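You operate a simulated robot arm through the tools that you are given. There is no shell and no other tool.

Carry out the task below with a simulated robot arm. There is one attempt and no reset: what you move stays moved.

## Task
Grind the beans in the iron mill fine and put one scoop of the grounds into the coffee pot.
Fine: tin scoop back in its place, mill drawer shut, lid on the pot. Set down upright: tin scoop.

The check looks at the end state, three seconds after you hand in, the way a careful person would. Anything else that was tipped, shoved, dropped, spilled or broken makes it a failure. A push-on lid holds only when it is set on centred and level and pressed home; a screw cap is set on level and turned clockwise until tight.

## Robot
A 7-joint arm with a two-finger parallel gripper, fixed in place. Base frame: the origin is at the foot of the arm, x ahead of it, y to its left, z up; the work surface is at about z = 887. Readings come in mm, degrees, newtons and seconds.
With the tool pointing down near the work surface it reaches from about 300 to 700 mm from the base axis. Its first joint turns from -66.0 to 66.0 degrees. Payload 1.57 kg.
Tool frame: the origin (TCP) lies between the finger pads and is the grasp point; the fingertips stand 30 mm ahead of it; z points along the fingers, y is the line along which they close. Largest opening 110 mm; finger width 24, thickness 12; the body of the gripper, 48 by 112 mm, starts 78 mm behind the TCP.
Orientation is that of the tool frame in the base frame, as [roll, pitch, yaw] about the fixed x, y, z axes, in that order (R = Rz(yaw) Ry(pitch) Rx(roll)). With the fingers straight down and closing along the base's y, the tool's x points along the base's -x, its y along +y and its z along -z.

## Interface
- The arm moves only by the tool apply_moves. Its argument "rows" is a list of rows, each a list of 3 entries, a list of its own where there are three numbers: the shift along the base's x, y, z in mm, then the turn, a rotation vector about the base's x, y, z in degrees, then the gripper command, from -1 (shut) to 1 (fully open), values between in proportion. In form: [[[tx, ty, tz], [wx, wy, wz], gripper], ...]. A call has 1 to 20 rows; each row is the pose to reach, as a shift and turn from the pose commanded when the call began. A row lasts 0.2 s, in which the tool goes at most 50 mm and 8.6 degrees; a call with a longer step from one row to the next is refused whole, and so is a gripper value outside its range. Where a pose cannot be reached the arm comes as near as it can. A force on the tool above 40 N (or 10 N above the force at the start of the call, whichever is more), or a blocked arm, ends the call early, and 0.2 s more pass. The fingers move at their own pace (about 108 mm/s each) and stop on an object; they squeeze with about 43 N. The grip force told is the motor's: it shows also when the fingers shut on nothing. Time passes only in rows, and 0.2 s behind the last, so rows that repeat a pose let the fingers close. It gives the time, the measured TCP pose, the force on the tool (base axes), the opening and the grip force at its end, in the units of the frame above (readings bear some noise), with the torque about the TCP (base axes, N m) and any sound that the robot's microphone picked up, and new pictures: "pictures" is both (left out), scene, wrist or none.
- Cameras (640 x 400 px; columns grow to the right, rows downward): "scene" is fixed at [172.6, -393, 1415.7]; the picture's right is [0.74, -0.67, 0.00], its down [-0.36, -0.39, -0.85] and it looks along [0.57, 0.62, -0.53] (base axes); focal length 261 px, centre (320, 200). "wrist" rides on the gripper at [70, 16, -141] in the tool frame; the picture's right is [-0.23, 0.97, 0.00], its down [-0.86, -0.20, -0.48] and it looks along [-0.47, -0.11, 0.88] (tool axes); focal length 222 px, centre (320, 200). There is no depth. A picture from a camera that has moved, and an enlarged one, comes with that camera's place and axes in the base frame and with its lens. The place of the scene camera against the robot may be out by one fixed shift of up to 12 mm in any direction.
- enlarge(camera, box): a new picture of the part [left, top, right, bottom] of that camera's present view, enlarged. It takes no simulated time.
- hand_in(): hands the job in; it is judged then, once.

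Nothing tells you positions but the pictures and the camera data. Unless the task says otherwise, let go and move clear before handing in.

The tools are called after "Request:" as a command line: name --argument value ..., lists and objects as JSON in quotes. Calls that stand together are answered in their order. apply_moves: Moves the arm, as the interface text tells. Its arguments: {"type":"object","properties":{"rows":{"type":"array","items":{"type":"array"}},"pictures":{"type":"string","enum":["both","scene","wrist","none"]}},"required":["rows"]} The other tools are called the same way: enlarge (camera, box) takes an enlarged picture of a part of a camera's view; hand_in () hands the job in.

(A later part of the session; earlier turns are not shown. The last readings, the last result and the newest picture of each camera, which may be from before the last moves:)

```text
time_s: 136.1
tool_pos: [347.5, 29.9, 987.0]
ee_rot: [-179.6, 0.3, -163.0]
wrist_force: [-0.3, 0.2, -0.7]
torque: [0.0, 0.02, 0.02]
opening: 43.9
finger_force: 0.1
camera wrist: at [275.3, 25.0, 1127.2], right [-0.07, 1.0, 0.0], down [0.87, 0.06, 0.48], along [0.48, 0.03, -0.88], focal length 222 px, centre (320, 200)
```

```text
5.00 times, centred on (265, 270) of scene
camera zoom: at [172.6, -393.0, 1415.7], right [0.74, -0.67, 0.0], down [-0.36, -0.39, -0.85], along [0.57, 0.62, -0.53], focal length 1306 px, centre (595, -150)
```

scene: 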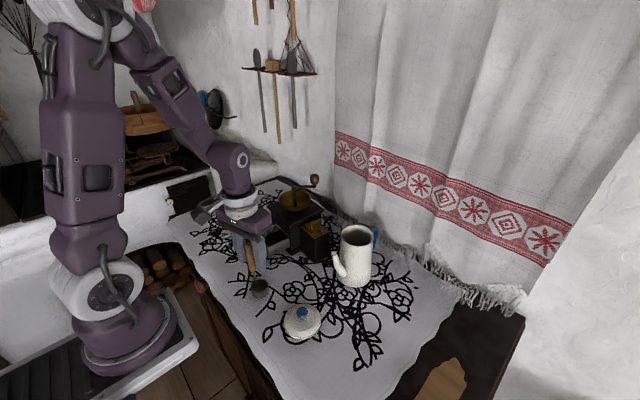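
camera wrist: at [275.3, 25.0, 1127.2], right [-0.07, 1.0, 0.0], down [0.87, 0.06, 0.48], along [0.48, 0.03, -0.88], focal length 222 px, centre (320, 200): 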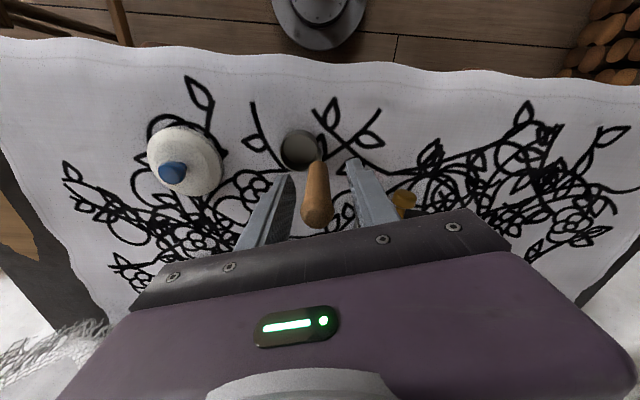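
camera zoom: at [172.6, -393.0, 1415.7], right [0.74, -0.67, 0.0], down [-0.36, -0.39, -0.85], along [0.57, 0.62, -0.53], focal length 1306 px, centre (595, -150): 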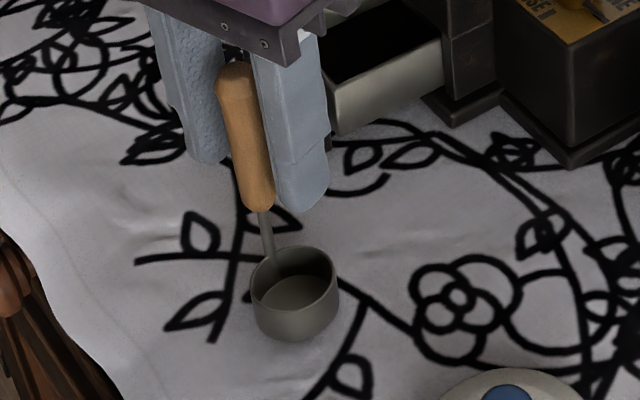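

The scoop stands upright in its original spot. I'll rise clear, then prepare to push the drawer shut with closed fingers.

Request:
apply_moves --rows '[[[0, 0, 30], [0, 0, 0], -0.2], [[0, 0, 70], [0, 0, 0], -0.2], [[0, 0, 110], [0, 0, 0], -0.2], [[0, 20, 120], [0, 0, -7], -1], [[0, 50, 120], [0, 0, -14], -1], [[0, 80, 120], [0, 0, -21], -1], [[0, 93, 120], [0, 0, -22], -1], [[0, 93, 120], [0, 0, -22], -1]]'

Request:
enlarge --camera "wrist" --box '[200, 60, 440, 220]'

Request:
enlarge --camera "scene" --box '[210, 190, 330, 310]'

```text
time_s: 137.9
tool_pos: [348.2, 123.1, 1106.7]
ee_rot: [-179.6, 0.2, 175.0]
wrist_force: [-0.6, 1.1, 0.4]
torque: [0.0, 0.01, -0.01]
opening: 0.1
finger_force: 21.4
camera wrist: at [278.9, 146.0, 1247.3], right [0.31, 0.95, 0.0], down [0.83, -0.27, 0.48], along [0.46, -0.15, -0.88], focal length 222 px, centre (320, 200)
```

scene: 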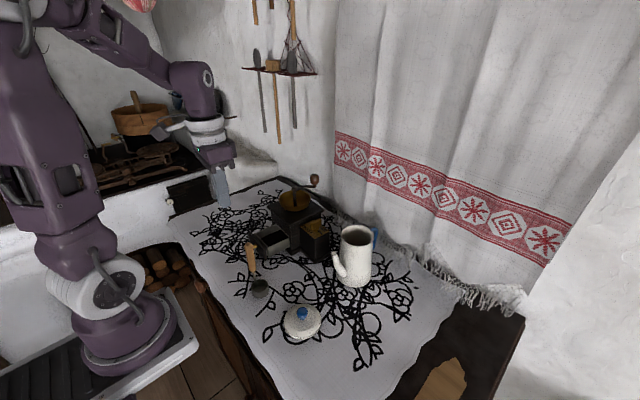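
wrist: 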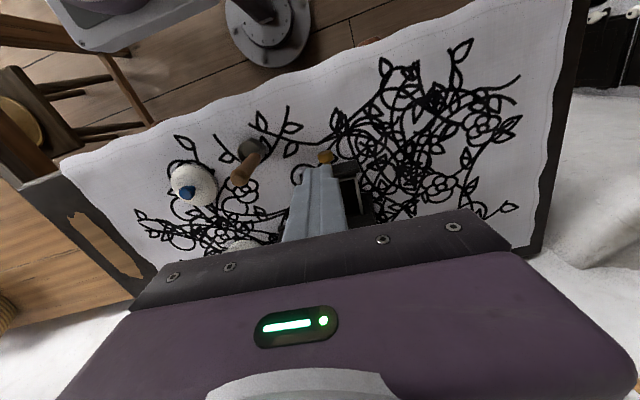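

```text
2.50 times, centred on (320, 140) of wrist
camera zoom: at [278.9, 146.0, 1247.3], right [0.31, 0.95, 0.0], down [0.83, -0.27, 0.48], along [0.46, -0.15, -0.88], focal length 555 px, centre (320, 350)
```

zoom: 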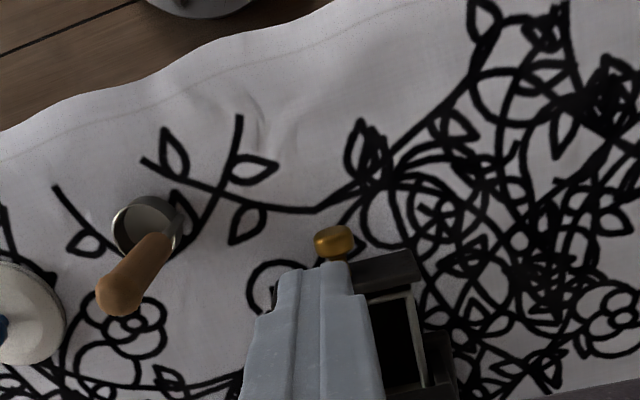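

```text
3.33 times, centred on (270, 250) of scene
camera zoom: at [172.6, -393.0, 1415.7], right [0.74, -0.67, 0.0], down [-0.36, -0.39, -0.85], along [0.57, 0.62, -0.53], focal length 871 px, centre (487, 33)
```

zoom: 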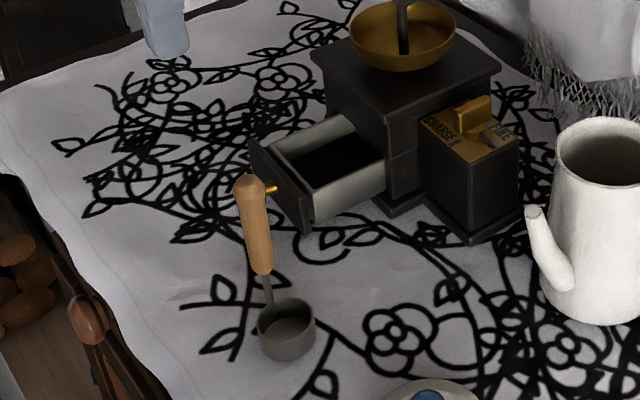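

The knob is at (382, 121). I'll go down in front of it and push it shut slowly.

Request:
apply_moves --rows '[[[0, -1, -40], [0, 0, 0], -1], [[0, -1, -80], [0, 0, 0], -1], [[0, -1, -120], [0, 0, 0], -1], [[0, -1, -155], [0, 0, 0], -1], [[8, -1.5, -155], [0, 0, 0], -1], [[14, -2, -155], [0, 0, 0], -1], [[20, -2.6, -155], [0, 0, 0], -1], [[26, -3.1, -155], [0, 0, 0], -1], [[32, -3.6, -155], [0, 0, 0], -1], [[38, -4.2, -155], [0, 0, 0], -1], [[44, -4.7, -155], [0, 0, 0], -1], [[50, -5.2, -155], [0, 0, 0], -1], [[56, -5.8, -155], [0, 0, 0], -1], [[62, -6.3, -155], [0, 0, 0], -1], [[66, -6.6, -155], [0, 0, 0], -1]]'

Request:
enlarge --camera "scene" --box '[220, 170, 340, 270]'

Request:
enlarge --camera "wrist" --box '[200, 60, 440, 220]'

```text
time_s: 141.1
tool_pos: [413.1, 116.6, 951.9]
ee_rot: [-179.7, 0.3, 174.9]
wrist_force: [0.3, -0.3, -0.2]
torque: [0.02, 0.02, -0.01]
opening: 0.1
finger_force: 21.0
camera wrist: at [344.9, 138.5, 1092.3], right [0.31, 0.95, 0.0], down [0.83, -0.27, 0.48], along [0.46, -0.15, -0.88], focal length 222 px, centre (320, 200)
```

scene: 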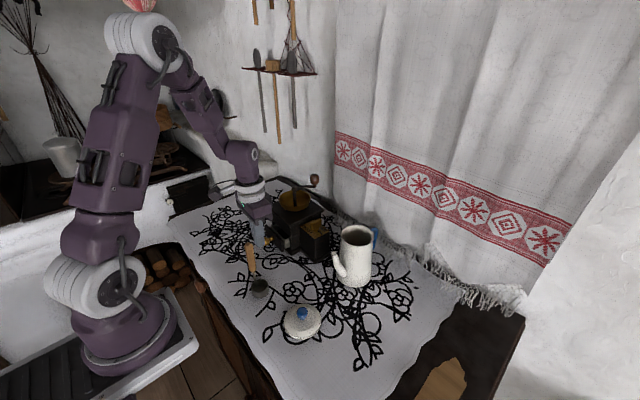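
wrist: 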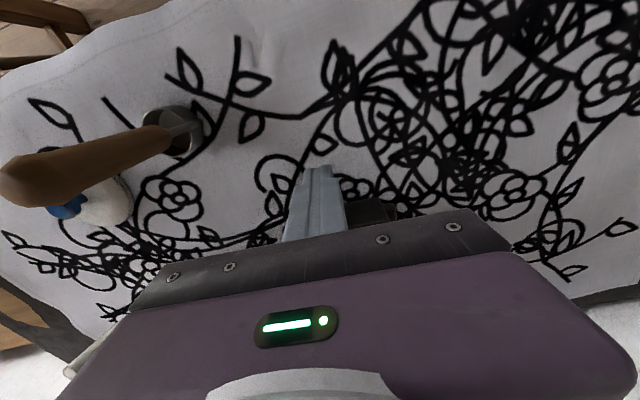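

```text
4.00 times, centred on (280, 220) of scene
camera zoom: at [172.6, -393.0, 1415.7], right [0.74, -0.67, 0.0], down [-0.36, -0.39, -0.85], along [0.57, 0.62, -0.53], focal length 1045 px, centre (480, 120)
```

zoom: 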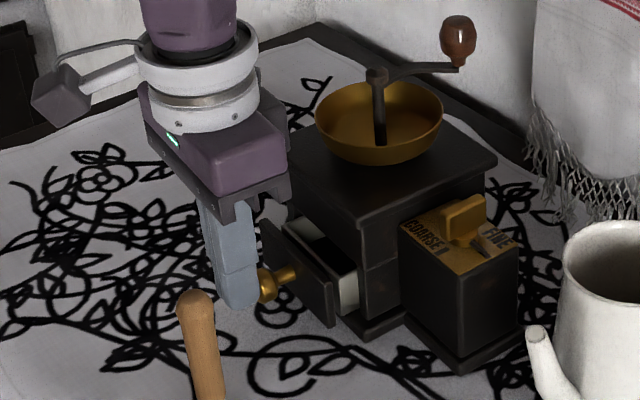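

```text
2.50 times, centred on (320, 140) of wrist
camera zoom: at [344.9, 138.5, 1092.3], right [0.31, 0.95, 0.0], down [0.83, -0.27, 0.48], along [0.46, -0.15, -0.88], focal length 555 px, centre (320, 350)
```

zoom: 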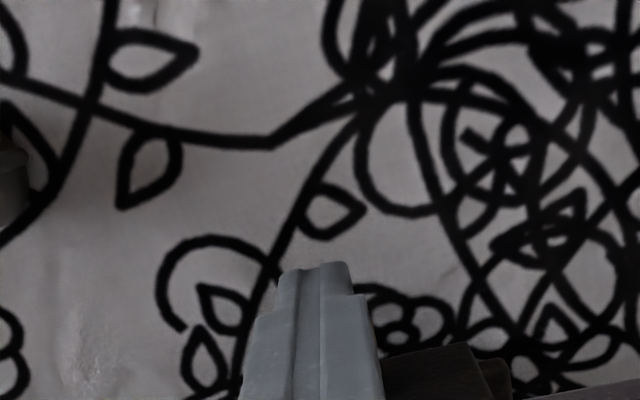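

The drawer is nearly shut and the mill hasn't moved. To keep the wrist box off the bowl, I'll lean back 10° about the fingertips and push the last stretch.

Request:
apply_moves --rows '[[[-2.6, 0.3, 0], [-0.45, -5, 0], -1], [[-5.2, 0.5, 0], [-0.89, -9.96, 0], -1], [[-1, 0.1, 0], [-0.89, -9.96, 0], -1], [[3, -0.2, 0], [-0.89, -9.96, 0], -1], [[7, -0.6, 0], [-0.89, -9.96, 0], -1], [[10, -0.9, 0], [-0.89, -9.96, 0], -1], [[12, -1, 0], [-0.89, -9.96, 0], -1], [[14, -1.2, 0], [-0.89, -9.96, 0], -1]]'

Request:
enlarge --camera "scene" --box '[220, 170, 340, 270]'

```text
time_s: 142.9
tool_pos: [426.7, 113.9, 952.1]
ee_rot: [-179.7, 10.3, 174.8]
wrist_force: [0.5, 0.4, -0.2]
torque: [-0.01, -0.01, 0.01]
opening: 0.1
finger_force: 21.4
camera wrist: at [335.6, 139.3, 1077.9], right [0.31, 0.95, 0.04], down [0.74, -0.26, 0.62], along [0.6, -0.17, -0.78], focal length 222 px, centre (320, 200)
```

scene: 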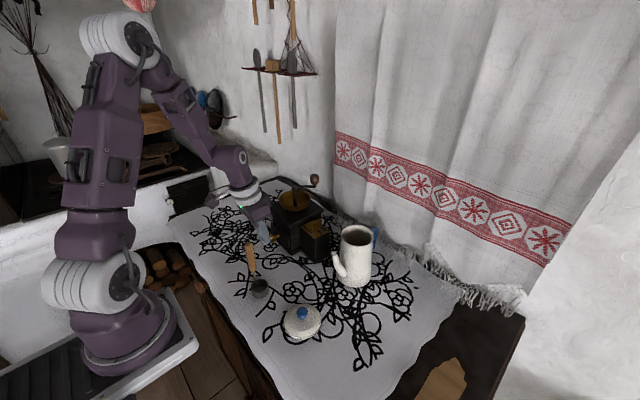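
wrist: 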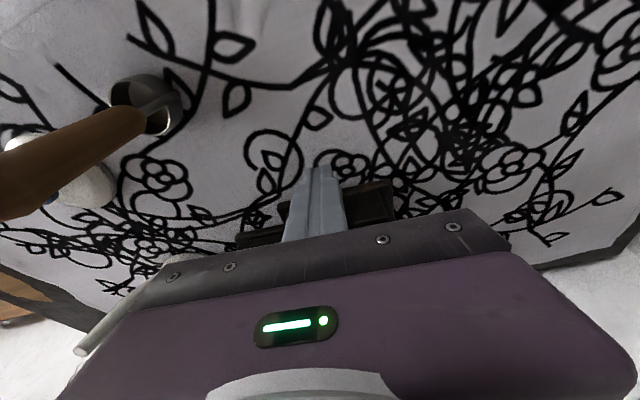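

```text
4.00 times, centred on (280, 220) of scene
camera zoom: at [172.6, -393.0, 1415.7], right [0.74, -0.67, 0.0], down [-0.36, -0.39, -0.85], along [0.57, 0.62, -0.53], focal length 1045 px, centre (480, 120)
```

zoom: 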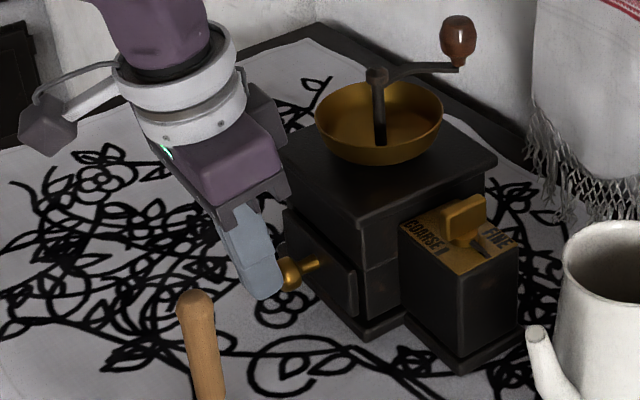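

The knob is back to where it was when shut. I'll press a little further to make sure it is home.

Request:
apply_moves --rows '[[[0.7, 0, 0], [0, 0, 0], -1], [[1.4, -0.1, 0], [0, 0, 0], -1], [[2, -0.2, 0], [0, 0, 0], -1]]' --pictures "none"

Request:
enlarge --camera "scene" --box '[240, 200, 310, 260]'

```text
time_s: 143.7
tool_pos: [428.3, 114.2, 952.4]
ee_rot: [-179.7, 10.1, 174.9]
wrist_force: [-8.6, 1.7, 2.3]
torque: [0.02, 0.23, -0.01]
opening: 0.0
finger_force: 21.1
```

```text
6.67 times, centred on (275, 230) of scene
camera zoom: at [172.4, -393.0, 1415.7], right [0.74, -0.67, 0.0], down [-0.36, -0.39, -0.85], along [0.57, 0.62, -0.53], focal length 1741 px, centre (620, 0)
```

zoom: 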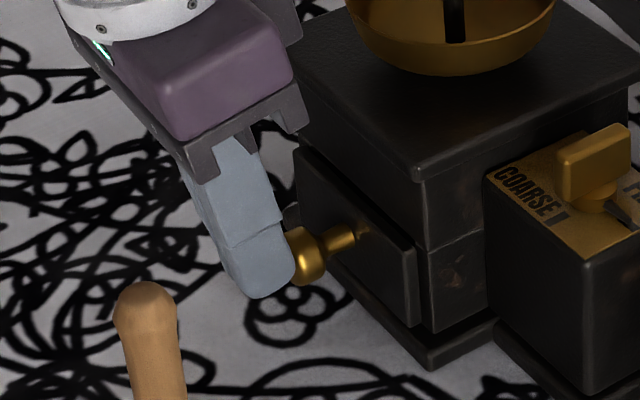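

The drawer is shut. I'll back away, straighten, and look down at the mill to measure its pose for moving it back.

Request:
apply_moves --rows '[[[-8, 0.7, 0], [0, 0, 0], -1], [[-20, 2, 5], [0, 0, 0], -1], [[-22, 2, 45], [0.4, 4, 0], -1], [[-15, 0, 90], [0.9, 9.9, 0], -1], [[10, -5, 135], [0.9, 9.9, 0], -1], [[45, -15, 170], [0.9, 9.9, 0], 1], [[85, -25, 200], [0.9, 9.9, 0], 1], [[120, -35, 220], [0.9, 9.9, 0], 1], [[150, -45, 235], [0.9, 9.9, 0], 1], [[150, -45, 235], [0.9, 9.9, 5.1], 1]]' --pictures "wrist"

Request:
enlarge --camera "wrist" --box '[200, 0, 420, 170]'

Request:
enlarge --camera "scene" --box '[220, 170, 340, 245]'

```text
refused: row 5 steps farther than a row can; nothing moved
```

```text
2.35 times, centred on (310, 85) of wrist
camera zoom: at [337.0, 139.4, 1078.0], right [0.31, 0.95, 0.03], down [0.74, -0.26, 0.62], along [0.6, -0.17, -0.78], focal length 523 px, centre (344, 471)
```

zoom: 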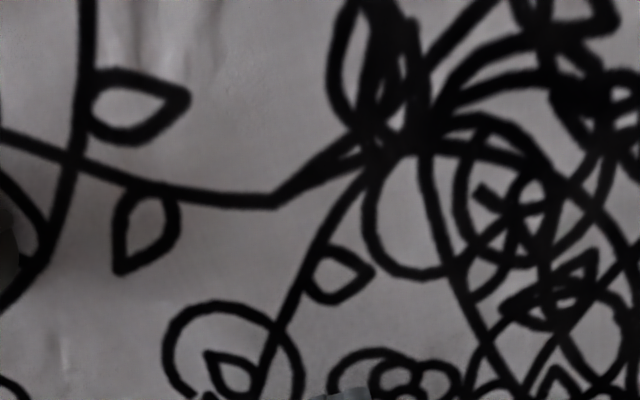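

```text
5.33 times, centred on (280, 208) of scene
camera zoom: at [172.4, -393.0, 1415.7], right [0.74, -0.67, 0.0], down [-0.36, -0.39, -0.85], along [0.57, 0.62, -0.53], focal length 1393 px, centre (533, 160)
```

zoom: 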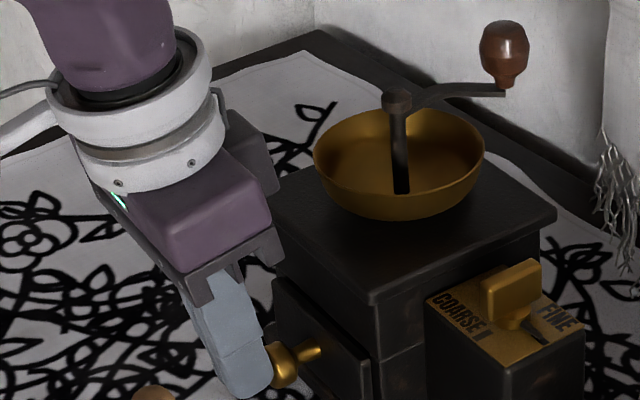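

Request:
apply_moves --rows '[[[-8, 0.7, 0], [0, 0, 0], -1], [[-20, 2, 5], [0, 0, 0], -1], [[-22, 2, 40], [0.4, 4, 0], -1], [[-15, 0, 75], [0.9, 9.9, 0], -1], [[0, -5, 115], [0.9, 9.9, 0], -1], [[25, -12, 150], [0.9, 9.9, 0], 1], [[55, -22, 180], [0.9, 9.9, 0], 1], [[90, -32, 205], [0.9, 9.9, 0], 1], [[120, -40, 225], [0.9, 9.9, 0], 1], [[150, -45, 235], [0.9, 9.9, 0], 1], [[150, -45, 235], [0.9, 9.9, 5.1], 1], [[150, -45, 235], [0.9, 9.9, 5.1], 1]]' --pictures "wrist"

Request:
enlarge --camera "wrist" --box '[200, 0, 420, 170]'

Request:
enlarge --camera "scene" --box '[220, 170, 340, 245]'

```text
time_s: 146.3
tool_pos: [579.8, 68.3, 1187.6]
ee_rot: [179.8, 0.3, -179.9]
wrist_force: [-0.1, 0.5, -0.5]
torque: [0.02, 0.01, 0.03]
opening: 109.9
finger_force: 0.1
camera wrist: at [508.9, 84.0, 1327.7], right [0.23, 0.97, 0.0], down [0.85, -0.2, 0.48], along [0.47, -0.11, -0.88], focal length 222 px, centre (320, 200)
```

wrist: 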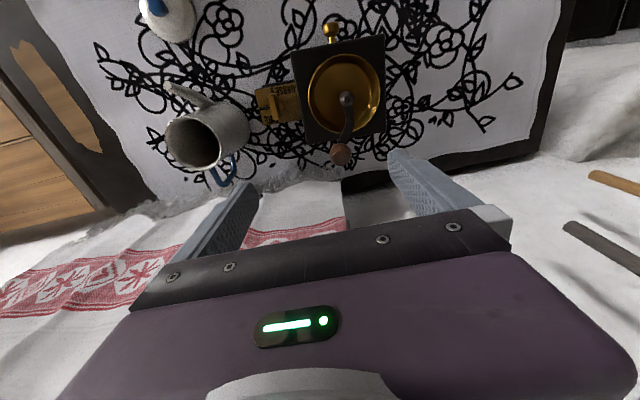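

```text
2.35 times, centred on (310, 85) of wrist
camera zoom: at [508.9, 84.0, 1327.7], right [0.23, 0.97, 0.0], down [0.85, -0.2, 0.48], along [0.47, -0.11, -0.88], focal length 523 px, centre (344, 471)
```

zoom: 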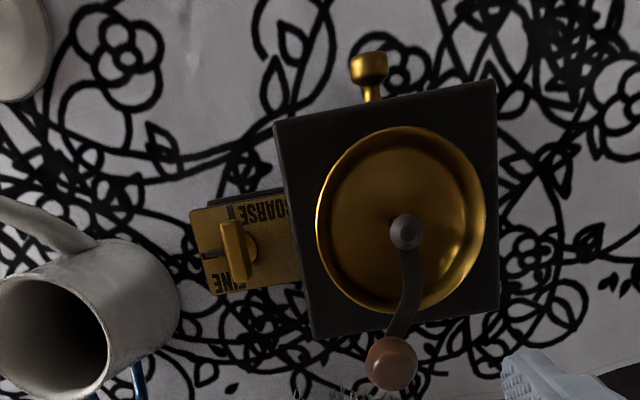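

```text
5.33 times, centred on (280, 208) of scene
camera zoom: at [172.6, -393.0, 1415.7], right [0.74, -0.67, 0.0], down [-0.36, -0.39, -0.85], along [0.57, 0.62, -0.53], focal length 1393 px, centre (533, 160)
```

zoom: 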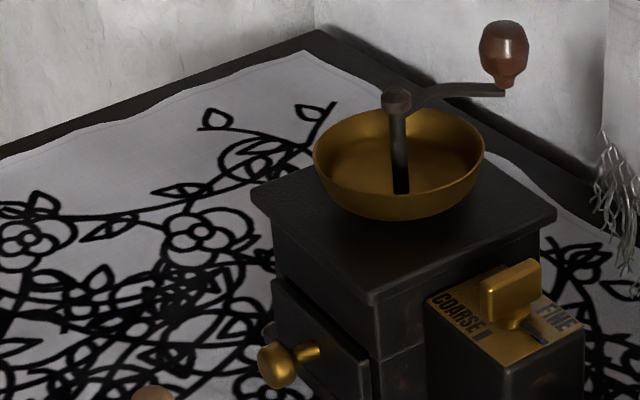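

The mill is at (534.6, 107.8), turned -4.4°. I'll go above its side box with a matching yaw again.

Request:
apply_moves --rows '[[[-4.8, -5.5, 0], [0, 0, 7.8], 0.5], [[-9.6, -10.9, 0], [0, 0, 15.6], 0.5], [[-14.4, -16.4, 0], [0, 0, 23.4], 0.5], [[-19.2, -21.9, 0], [0, 0, 31.2], 0.5], [[-24, -27.4, 0], [0, 0, 39], 0.5], [[-28.8, -32.8, 0], [0, 0, 46.8], 0.5], [[-33.6, -38.3, -5], [0, 0, 54.6], 0.5], [[-38.4, -43.8, -12], [0, 0, 62.4], 0.5], [[-43.2, -49.2, -20], [0, 0, 70.2], 0.5], [[-48, -54.7, -28], [0, 0, 78], 0.5], [[-52.9, -60.2, -35], [0, 0, 85.5], 0.5], [[-52.9, -60.2, -35], [0, 0, 85.5], 0.5]]'

Request:
enlarge --camera "wrist" --box '[220, 60, 440, 220]'

```text
time_s: 148.9
tool_pos: [525.4, 10.1, 1151.1]
ee_rot: [179.8, 0.4, -94.3]
wrist_force: [-0.8, 0.6, -0.3]
torque: [0.0, -0.02, -0.01]
opening: 82.5
finger_force: 0.0
camera wrist: at [505.3, -60.2, 1291.6], right [-0.95, 0.3, 0.0], down [0.26, 0.83, 0.48], along [0.14, 0.46, -0.88], focal length 222 px, centre (320, 200)
```

scene: 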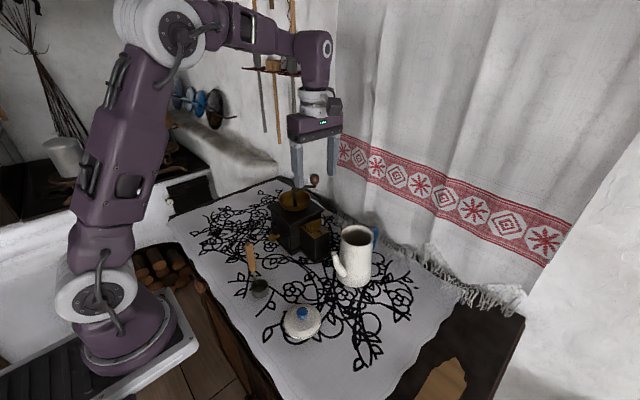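
wrist: 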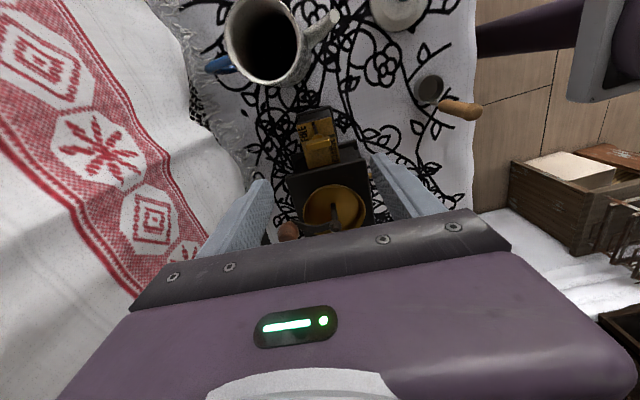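

```text
2.50 times, centred on (330, 140) of wrist
camera zoom: at [505.3, -60.2, 1291.6], right [-0.95, 0.3, 0.0], down [0.26, 0.83, 0.48], along [0.14, 0.46, -0.88], focal length 555 px, centre (295, 350)
```

zoom: 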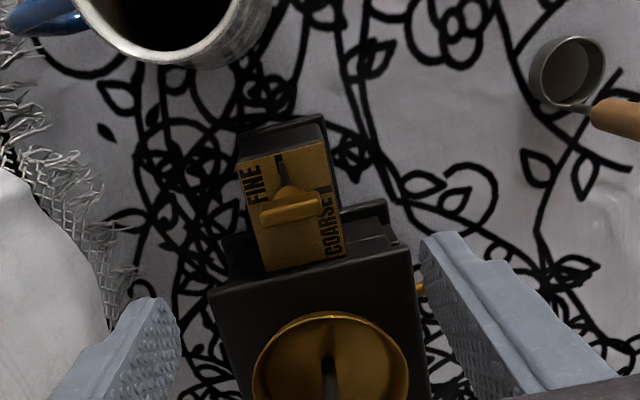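

Lined up. I'll descend and close on the box.

Request:
apply_moves --rows '[[[2.5, 0, -35], [0, 0, 0], 0.5], [[2.5, 0, -70], [0, 0, 0], 0.5], [[2.5, 0, -105], [0, 0, 0], 0.5], [[2.5, 0, -140], [0, 0, 0], 0.5], [[2.5, 0, -170], [0, 0, 0], 0.5], [[2.5, 0, -188], [0, 0, 0], 0.5], [[2.5, 0, -188], [0, 0, 0], 0.5], [[2.5, 0, -188], [0, 0, 0], 0.1], [[2.5, 0, -188], [0, 0, 0], -0.02], [[2.5, 0, -188], [0, 0, 0], -0.3], [[2.5, 0, -188], [0, 0, 0], -1], [[2.5, 0, -188], [0, 0, 0], -1]]'

Request:
enlarge --camera "scene" --box '[230, 170, 390, 300]'

```text
time_s: 151.5
tool_pos: [528.6, 9.7, 962.3]
ee_rot: [179.9, 0.5, -94.4]
wrist_force: [2.9, -1.2, -0.4]
torque: [-0.03, -0.94, 0.6]
opening: 52.4
finger_force: 43.7
camera wrist: at [508.5, -60.5, 1103.2], right [-0.95, 0.3, 0.0], down [0.27, 0.83, 0.48], along [0.14, 0.46, -0.88], focal length 222 px, centre (320, 200)
```

scene: 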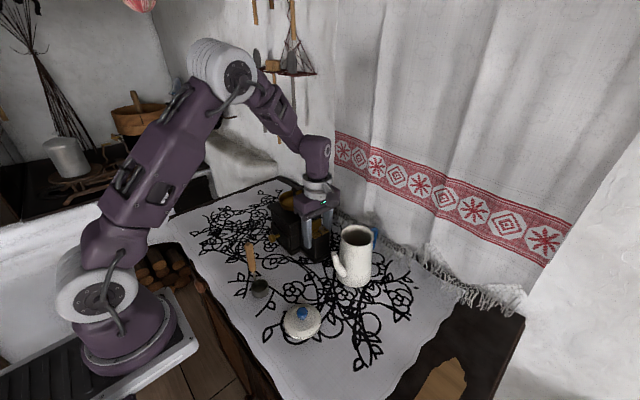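
wrist: 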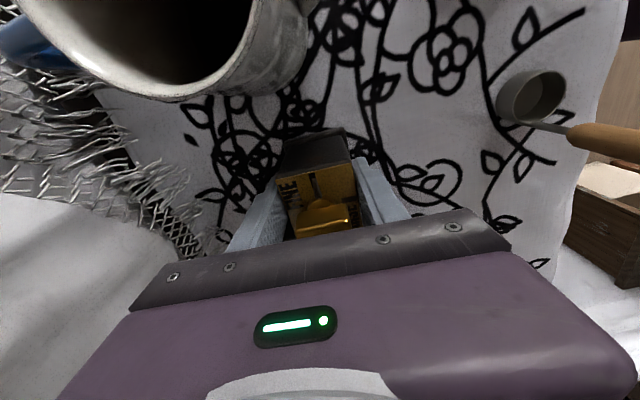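

```text
3.08 times, centred on (310, 235) of scene
camera zoom: at [172.8, -393.1, 1415.7], right [0.74, -0.67, 0.0], down [-0.36, -0.39, -0.85], along [0.57, 0.62, -0.53], focal length 804 px, centre (351, 92)
```

zoom: 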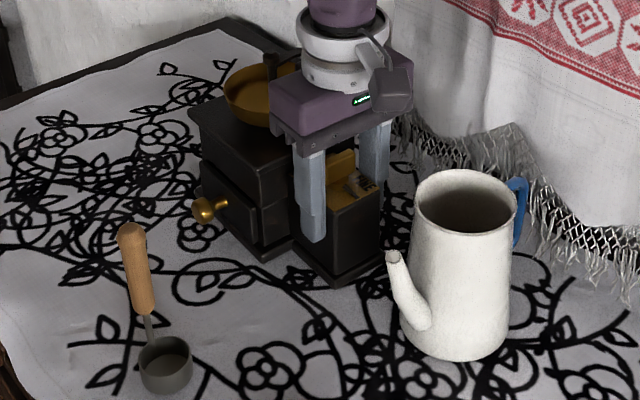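

Held. I'll drag the mill back to its original position and straighten it.

Request:
apply_moves --rows '[[[-2, 2, 0], [0, 0, 0.3], -1], [[-6, 5.5, 0], [0, 0, 0.9], -1], [[-10, 9.2, 0], [0, 0, 1.5], -1], [[-14, 12.9, 0], [0, 0, 2.1], -1], [[-18, 16.6, 0], [0, 0, 2.7], -1], [[-22, 20.2, 0], [0, 0, 3.3], -1], [[-26, 23.9, 0], [0, 0, 3.9], -1], [[-30, 27.6, 0], [0, 0, 4.4], -1], [[-30, 27.6, 0], [0, 0, 4.4], -1]]'

Request:
enlarge --camera "scene" --box '[220, 170, 340, 245]'

Request:
enlarge --camera "scene" --box '[220, 220, 400, 350]'

```text
time_s: 153.5
tool_pos: [499.3, 38.3, 963.9]
ee_rot: [179.8, 0.4, -90.1]
wrist_force: [5.9, -4.4, 0.7]
torque: [-0.5, -0.52, -1.19]
opening: 52.5
finger_force: 43.3
camera wrist: at [483.5, -33.9, 1104.1], right [-0.97, 0.23, 0.0], down [0.2, 0.85, 0.48], along [0.11, 0.47, -0.88], focal length 222 px, centre (320, 200)
```

scene: 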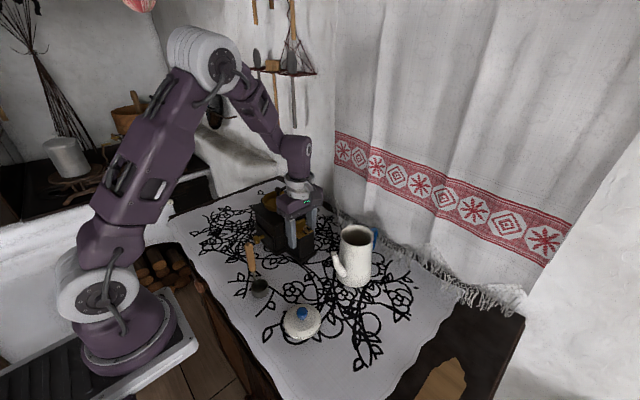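
wrist: 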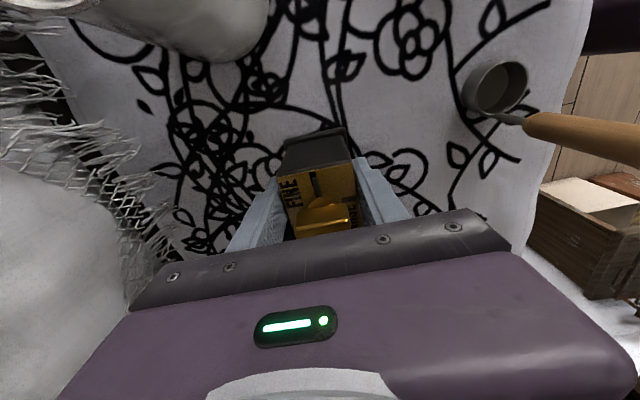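

```text
5.33 times, centred on (280, 208) of scene
camera zoom: at [173.1, -393.1, 1415.6], right [0.74, -0.67, 0.0], down [-0.36, -0.39, -0.85], along [0.57, 0.62, -0.53], focal length 1393 px, centre (533, 160)
```

zoom: 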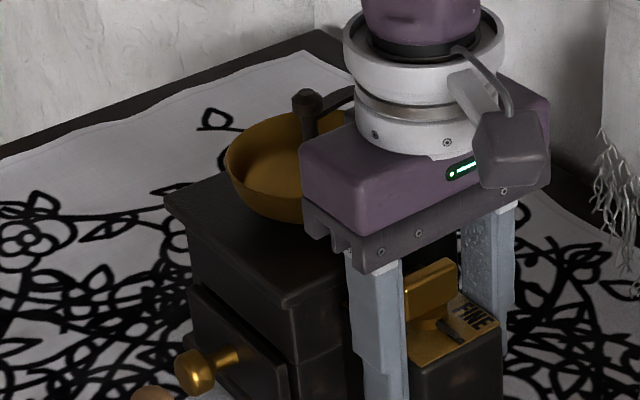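

```text
3.08 times, centred on (310, 285) of scene
camera zoom: at [173.1, -393.1, 1415.6], right [0.74, -0.67, 0.0], down [-0.36, -0.39, -0.85], along [0.57, 0.62, -0.53], focal length 804 px, centre (351, -62)
```

zoom: 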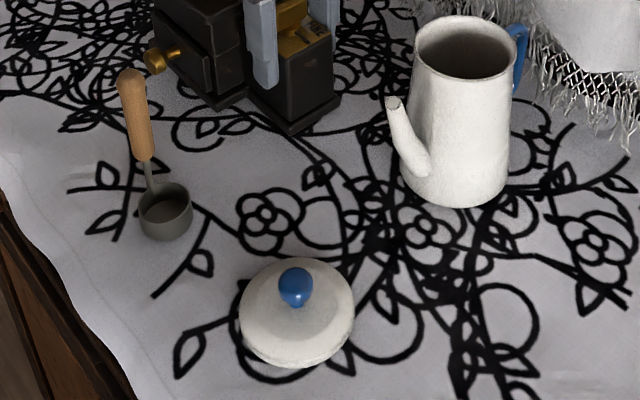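

The mill is within a few millimetres. I'll nudge it by about (-2, -3.5) to match the original picture.

Request:
apply_moves --rows '[[[-0.7, -1.2, 0], [0, 0, 0], -1], [[-1.4, -2.4, 0], [0, 0, 0], -1], [[-2, -3.6, 0], [0, 0, 0], -1], [[-2, -3.6, 0], [0, 0, 0], -1]]' --pictures "none"

Request:
enlarge --camera "scene" --box '[220, 170, 340, 245]'

```text
time_s: 154.5
tool_pos: [496.4, 34.0, 963.8]
ee_rot: [179.9, 0.4, -90.0]
wrist_force: [5.4, 12.3, -0.1]
torque: [1.03, -0.5, -0.54]
opening: 52.3
finger_force: 43.2
```

```text
5.33 times, centred on (280, 208) of scene
camera zoom: at [172.9, -392.7, 1415.8], right [0.74, -0.67, 0.0], down [-0.36, -0.39, -0.85], along [0.57, 0.62, -0.53], focal length 1393 px, centre (533, 160)
```

zoom: 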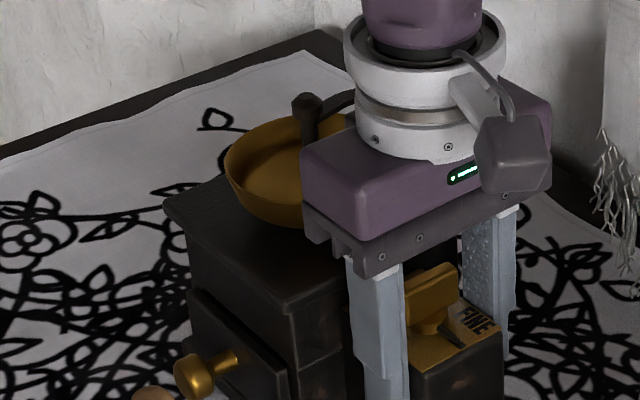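

Request:
apply_moves --rows '[[[1.2, -0.7, 0], [0, 0, 0], -1], [[2.5, -1.5, 0], [0, 0, 0], -1], [[2.5, -1.5, 0], [0, 0, 0], -1], [[2.5, -1.5, 0], [0, 0, 0], -0.3], [[2.5, -1.5, 0], [0, 0, 0], 0.5], [[2.5, -1.5, 0], [0, 0, 0], 0.5], [[2.5, -1.5, 40], [0, 0, 0], 0.5], [[2.5, -1.5, 85], [0, 0, 0], 0.5], [[2.5, -1.5, 130], [0, 0, 0], 0.5], [[2.5, -1.5, 175], [0, 0, 0], 0.5], [[2.5, -1.5, 210], [0, 0, 0], 0.5]]'

Request:
enlarge --camera "scene" --box '[220, 170, 340, 245]'

Request:
enlarge --camera "scene" --box '[220, 220, 400, 350]'

```text
time_s: 156.9
tool_pos: [498.0, 31.2, 1174.2]
ee_rot: [179.8, 0.4, -90.0]
wrist_force: [-0.8, 0.1, 0.5]
torque: [0.0, -0.01, 0.04]
opening: 82.4
finger_force: 0.1
camera wrist: at [484.0, -39.2, 1313.9], right [-0.97, 0.23, 0.0], down [0.2, 0.85, 0.48], along [0.11, 0.47, -0.88], focal length 222 px, centre (320, 200)
```

scene: 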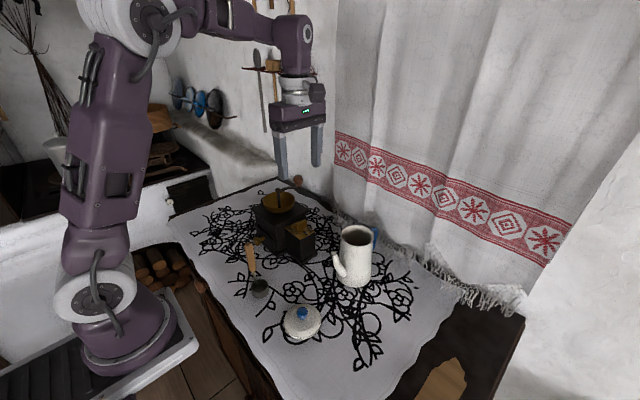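
wrist: 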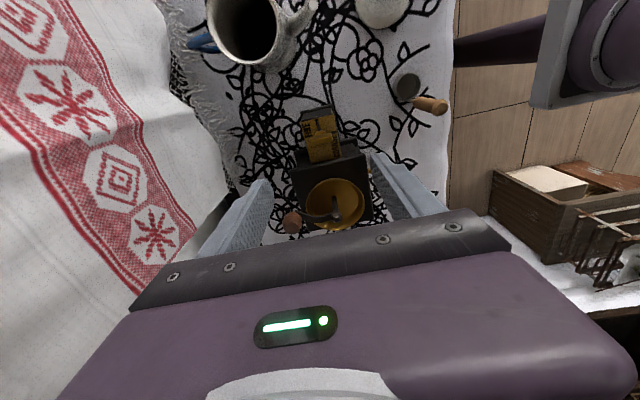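

```text
5.33 times, centred on (280, 208) of scene
camera zoom: at [172.6, -393.0, 1415.7], right [0.74, -0.67, 0.0], down [-0.36, -0.39, -0.85], along [0.57, 0.62, -0.53], focal length 1393 px, centre (533, 160)
```

zoom: 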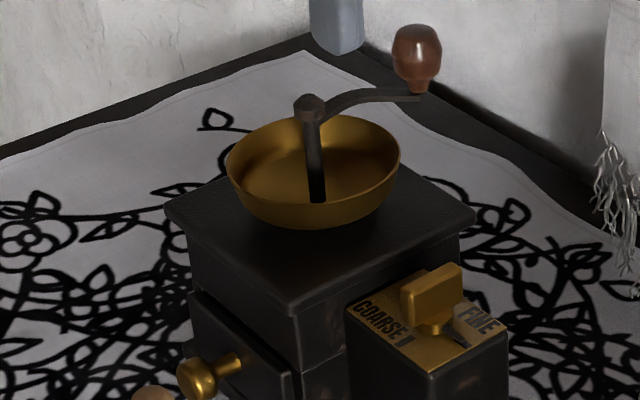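

```text
3.08 times, centred on (310, 285) of scene
camera zoom: at [172.6, -393.0, 1415.7], right [0.74, -0.67, 0.0], down [-0.36, -0.39, -0.85], along [0.57, 0.62, -0.53], focal length 804 px, centre (351, -62)
```

zoom: 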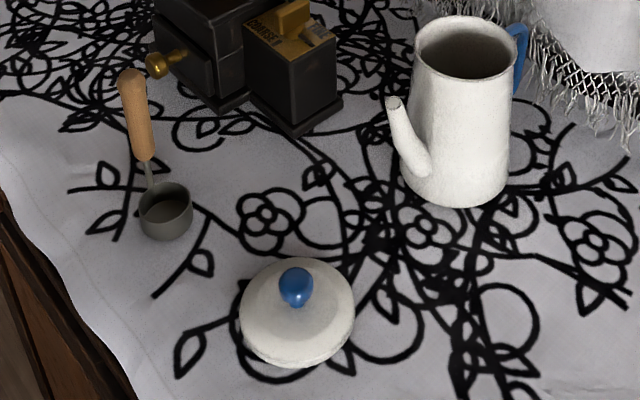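

The mill is back in place within 1–2 mm, the drawer is shut, and the dial is on FINE. Next is the lid; I'll move to look straight down on it.

Request:
apply_moves --rows '[[[-6, -15, 0], [0, 0, -8.2], 0], [[-12, -30, 0], [0, 0, -16.4], 0], [[-18, -45, 0], [0, 0, -24.6], 0], [[-24, -60, 0], [0, 0, -32.8], 0], [[-30, -75, 0], [0, 0, -41], 0], [[-36, -90, 0], [0, 0, -49.2], 0], [[-42, -105, 0], [0, 0, -57.4], 0], [[-48, -120, -5], [0, 0, -65.6], 0], [[-54, -135, -15], [0, 0, -73.8], 0], [[-60, -150, -25], [0, 0, -82], 0], [[-61, -165, -34], [0, 0, -90], 0], [[-61, -165, -34], [0, 0, -90], 0]]' --pictures "wrist"

Request:
enlarge --camera "wrist" --box '[260, 20, 400, 120]'

Request:
enlarge --camera "wrist" --box '[240, 40, 480, 220]'

Request:
enlarge --camera "scene" --box '[270, 290, 340, 350]'

```text
time_s: 159.5
tool_pos: [439.0, -132.6, 1139.7]
ee_rot: [179.8, 0.4, 179.8]
wrist_force: [0.4, 0.6, 0.1]
torque: [-0.02, -0.01, -0.01]
opening: 55.1
finger_force: 0.1
camera wrist: at [367.7, -117.7, 1280.3], right [0.23, 0.97, 0.0], down [0.85, -0.2, 0.48], along [0.47, -0.11, -0.88], focal length 222 px, centre (320, 200)
```

wrist: 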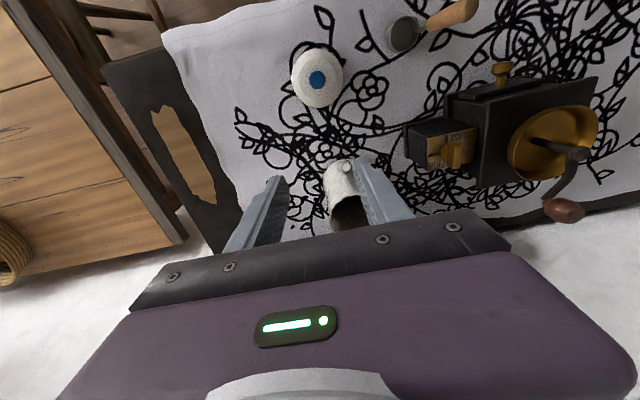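

```text
4.00 times, centred on (330, 70) of wrist
camera zoom: at [367.7, -117.7, 1280.3], right [0.23, 0.97, 0.0], down [0.85, -0.2, 0.48], along [0.47, -0.11, -0.88], focal length 888 px, centre (280, 720)
```

zoom: 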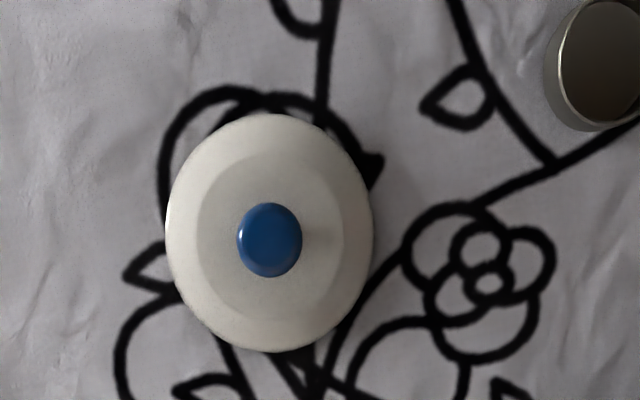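

```text
2.22 times, centred on (360, 130) of wrist
camera zoom: at [367.7, -117.7, 1280.3], right [0.23, 0.97, 0.0], down [0.85, -0.2, 0.48], along [0.47, -0.11, -0.88], focal length 494 px, centre (231, 356)
```

zoom: 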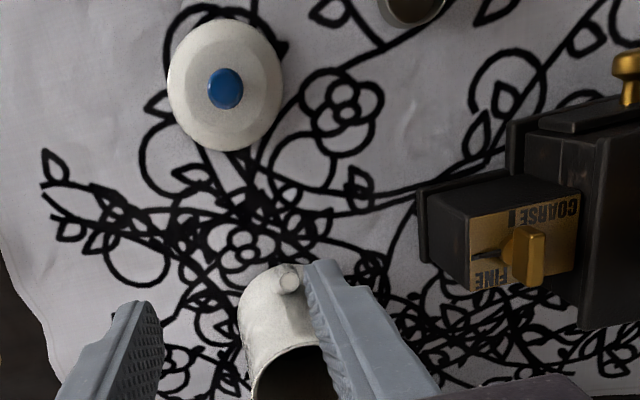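

```text
6.67 times, centred on (305, 320) of scene
camera zoom: at [172.6, -393.0, 1415.7], right [0.74, -0.67, 0.0], down [-0.36, -0.39, -0.85], along [0.57, 0.62, -0.53], focal length 1741 px, centre (420, -600)
```

zoom: 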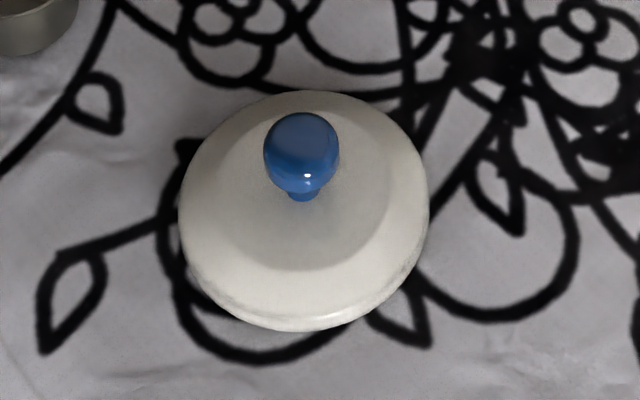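

The lid's knob axis is at about (369.2, -122), with the knob centre near z = 915. Before gripping it, I'll look straight down on the pot to fix its centre precisely.

Request:
apply_moves --rows '[[[40, 3, 10], [0, 0, 0], 0], [[80, 6, 20], [0, 0, 0], 0], [[120, 9, 30], [0, 0, 0], 0], [[155, 12, 35], [0, 0, 0], 0], [[180, 14, 40], [0, 0, 0], 0], [[180, 14, 40], [0, 0, 0], 0]]' --pictures "wrist"

Request:
enlarge --camera "wrist" --box '[260, 20, 400, 140]'

```text
time_s: 160.9
tool_pos: [601.1, -119.6, 1177.0]
ee_rot: [179.8, 0.3, 179.9]
wrist_force: [-0.5, -0.2, -0.4]
torque: [0.01, -0.01, -0.02]
opening: 55.0
finger_force: 0.0
out of reach, approached as far as the arm can: row 5, 6
camera wrist: at [531.3, -104.6, 1317.0], right [0.23, 0.97, 0.0], down [0.85, -0.2, 0.48], along [0.47, -0.11, -0.88], focal length 222 px, centre (320, 200)
```

wrist: 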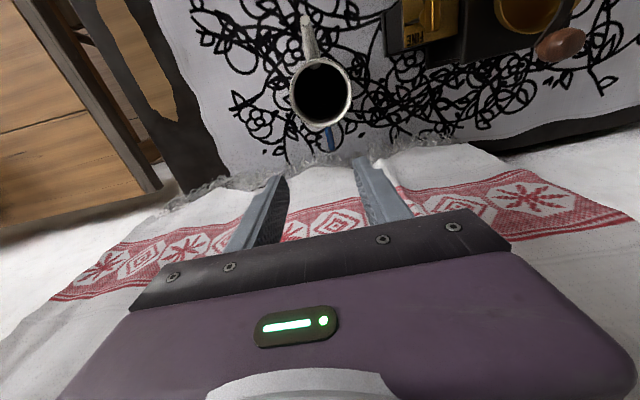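

```text
3.33 times, centred on (330, 80) of wrist
camera zoom: at [531.3, -104.6, 1317.0], right [0.23, 0.97, 0.0], down [0.85, -0.2, 0.48], along [0.47, -0.11, -0.88], focal length 740 px, centre (287, 600)
```

zoom: 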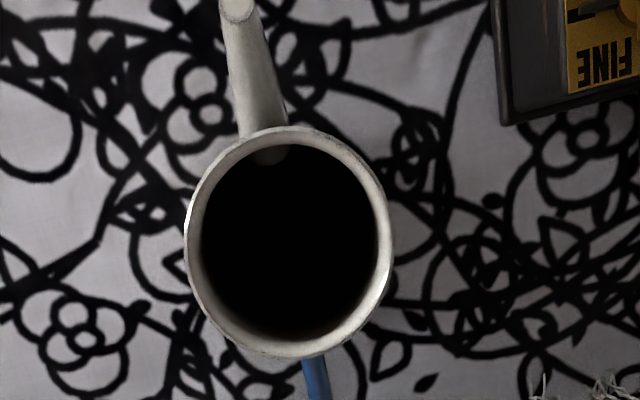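

The pot's centre is about (549, -108). Using the same camera geometry, the lid is at (369.2, -122.2), so the move from lid to pot is about (+180, +14.3). I'll go above the lid's knob now.

Request:
apply_moves --rows '[[[-45, 0, 0], [0, 0, 0], 0], [[-90, -1, 0], [0, 0, 0], 0], [[-135, -1.5, -10], [0, 0, 0], 0], [[-180, -2, -30], [0, 0, 0], 0], [[-215, -2.6, -60], [0, 0, 0], 0], [[-231.9, -2.6, -100], [0, 0, 0], 0], [[-231.9, -2.6, -140], [0, 0, 0], 0], [[-231.9, -2.6, -170], [0, 0, 0], 0], [[-231.9, -2.6, -170], [0, 0, 0], 0]]'

Request:
enlarge --camera "wrist" --box '[240, 80, 440, 240]'

Request:
enlarge --camera "scene" --box '[250, 230, 370, 350]'

```text
time_s: 162.9
tool_pos: [371.0, -120.6, 1005.3]
ee_rot: [179.8, 0.3, -180.0]
wrist_force: [0.4, -0.1, 0.4]
torque: [0.03, 0.02, 0.02]
opening: 54.8
finger_force: 0.1
camera wrist: at [300.3, -106.6, 1145.7], right [0.23, 0.97, 0.0], down [0.85, -0.2, 0.48], along [0.47, -0.11, -0.88], focal length 222 px, centre (320, 200)
```

scene: 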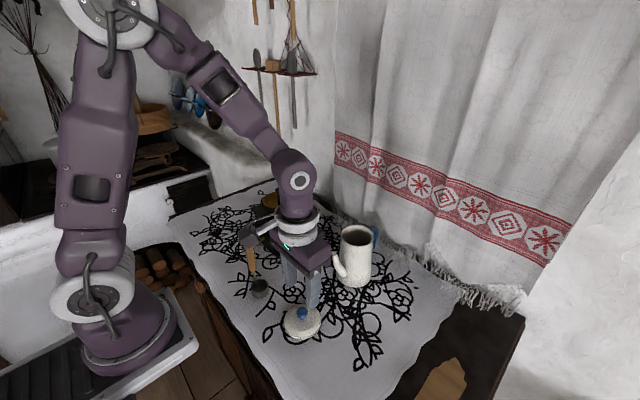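
wrist: 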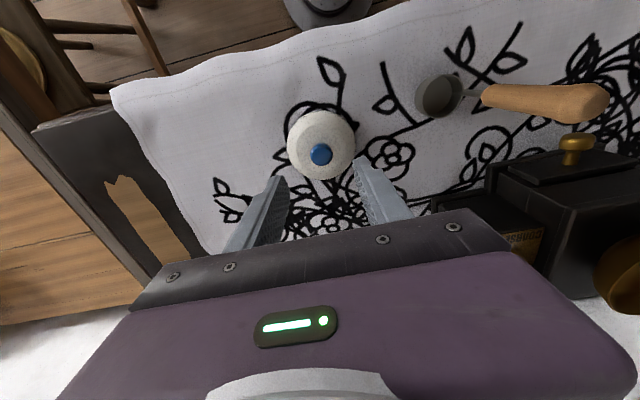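

```text
2.50 times, centred on (340, 160) of wrist
camera zoom: at [300.3, -106.6, 1145.7], right [0.23, 0.97, 0.0], down [0.85, -0.2, 0.48], along [0.47, -0.11, -0.88], focal length 555 px, centre (270, 300)
```

zoom: 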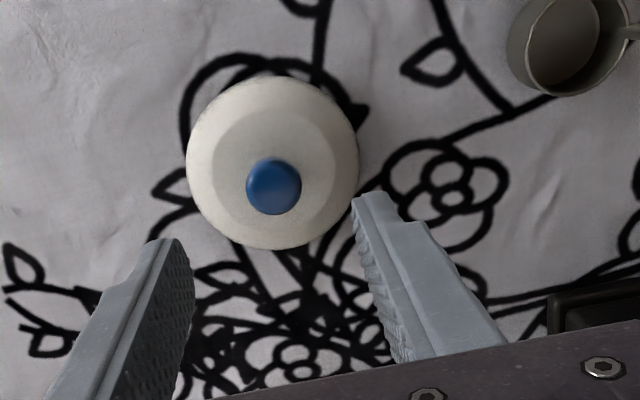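

```text
3.33 times, centred on (310, 290) of scene
camera zoom: at [172.6, -393.0, 1415.7], right [0.74, -0.67, 0.0], down [-0.36, -0.39, -0.85], along [0.57, 0.62, -0.53], focal length 871 px, centre (353, -100)
```

zoom: 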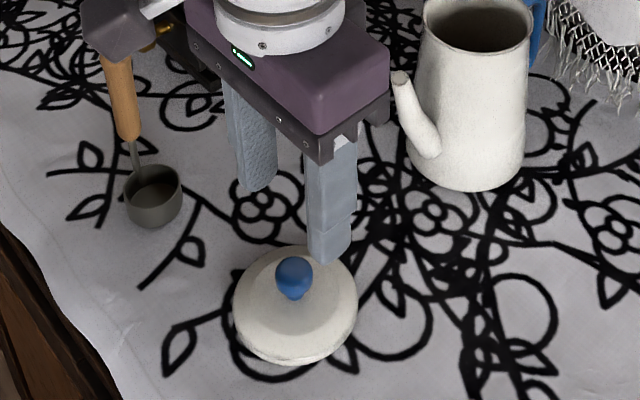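

The knob is centred between the fingers. I'll lower so the fingertips stop just above the lid's surface, then grip the knob.

Request:
apply_moves --rows '[[[-1.8, -1.3, -20], [0, 0, 0], 0], [[-1.8, -1.3, -40], [0, 0, 0], 0], [[-1.8, -1.3, -55], [0, 0, 0], 0], [[-1.8, -1.3, -64], [0, 0, 0], 0], [[-1.8, -1.3, -69], [0, 0, 0], 0], [[-1.8, -1.3, -69], [0, 0, 0], 0]]'

Request:
enlarge --camera "scene" --box '[270, 270, 340, 350]'

Request:
enlarge --camera "wrist" --box '[240, 80, 440, 240]'

```text
time_s: 164.3
tool_pos: [368.2, -123.6, 937.2]
ee_rot: [179.8, 0.3, 180.0]
wrist_force: [-0.4, 0.0, 0.4]
torque: [0.01, -0.02, 0.0]
opening: 55.1
finger_force: 0.1
camera wrist: at [298.4, -108.3, 1077.5], right [0.23, 0.97, 0.0], down [0.85, -0.2, 0.48], along [0.47, -0.11, -0.88], focal length 222 px, centre (320, 200)
```

scene: 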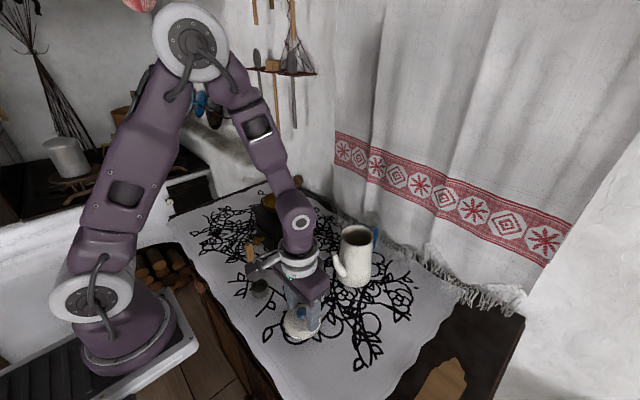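
wrist: 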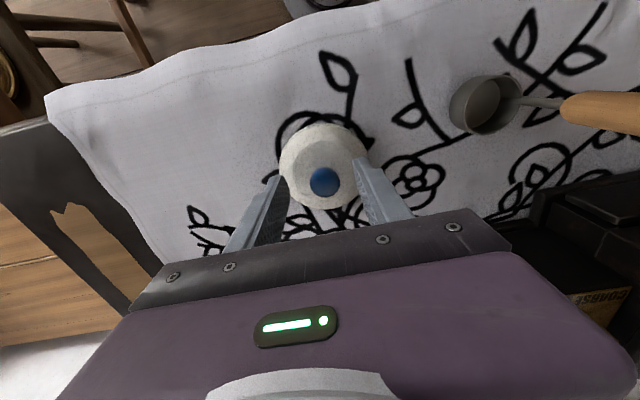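

```text
5.00 times, centred on (305, 310) of scene
camera zoom: at [172.6, -393.0, 1415.7], right [0.74, -0.67, 0.0], down [-0.36, -0.39, -0.85], along [0.57, 0.62, -0.53], focal length 1306 px, centre (395, -350)
```

zoom: 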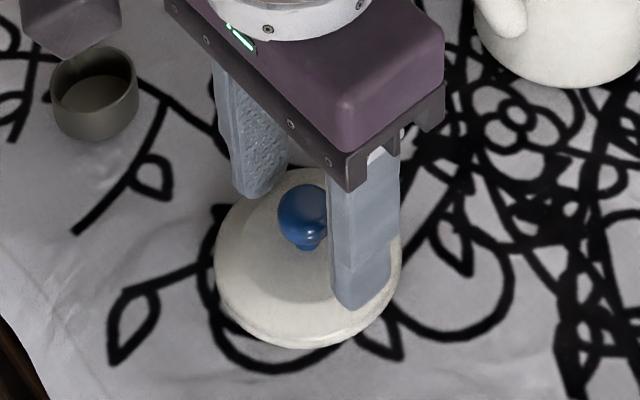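

```text
2.50 times, centred on (340, 160) of wrist
camera zoom: at [298.4, -108.3, 1077.5], right [0.23, 0.97, 0.0], down [0.85, -0.2, 0.48], along [0.47, -0.11, -0.88], focal length 555 px, centre (270, 300)
```

zoom: 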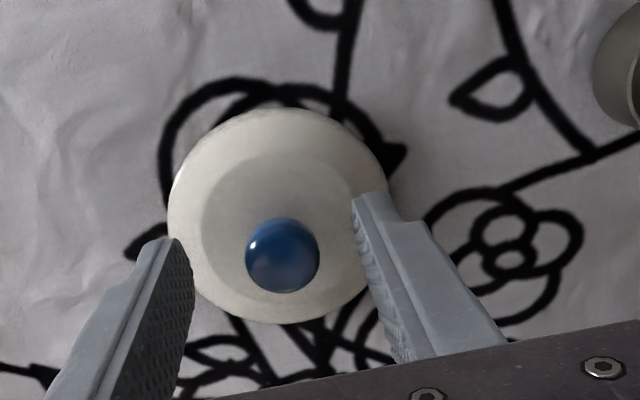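

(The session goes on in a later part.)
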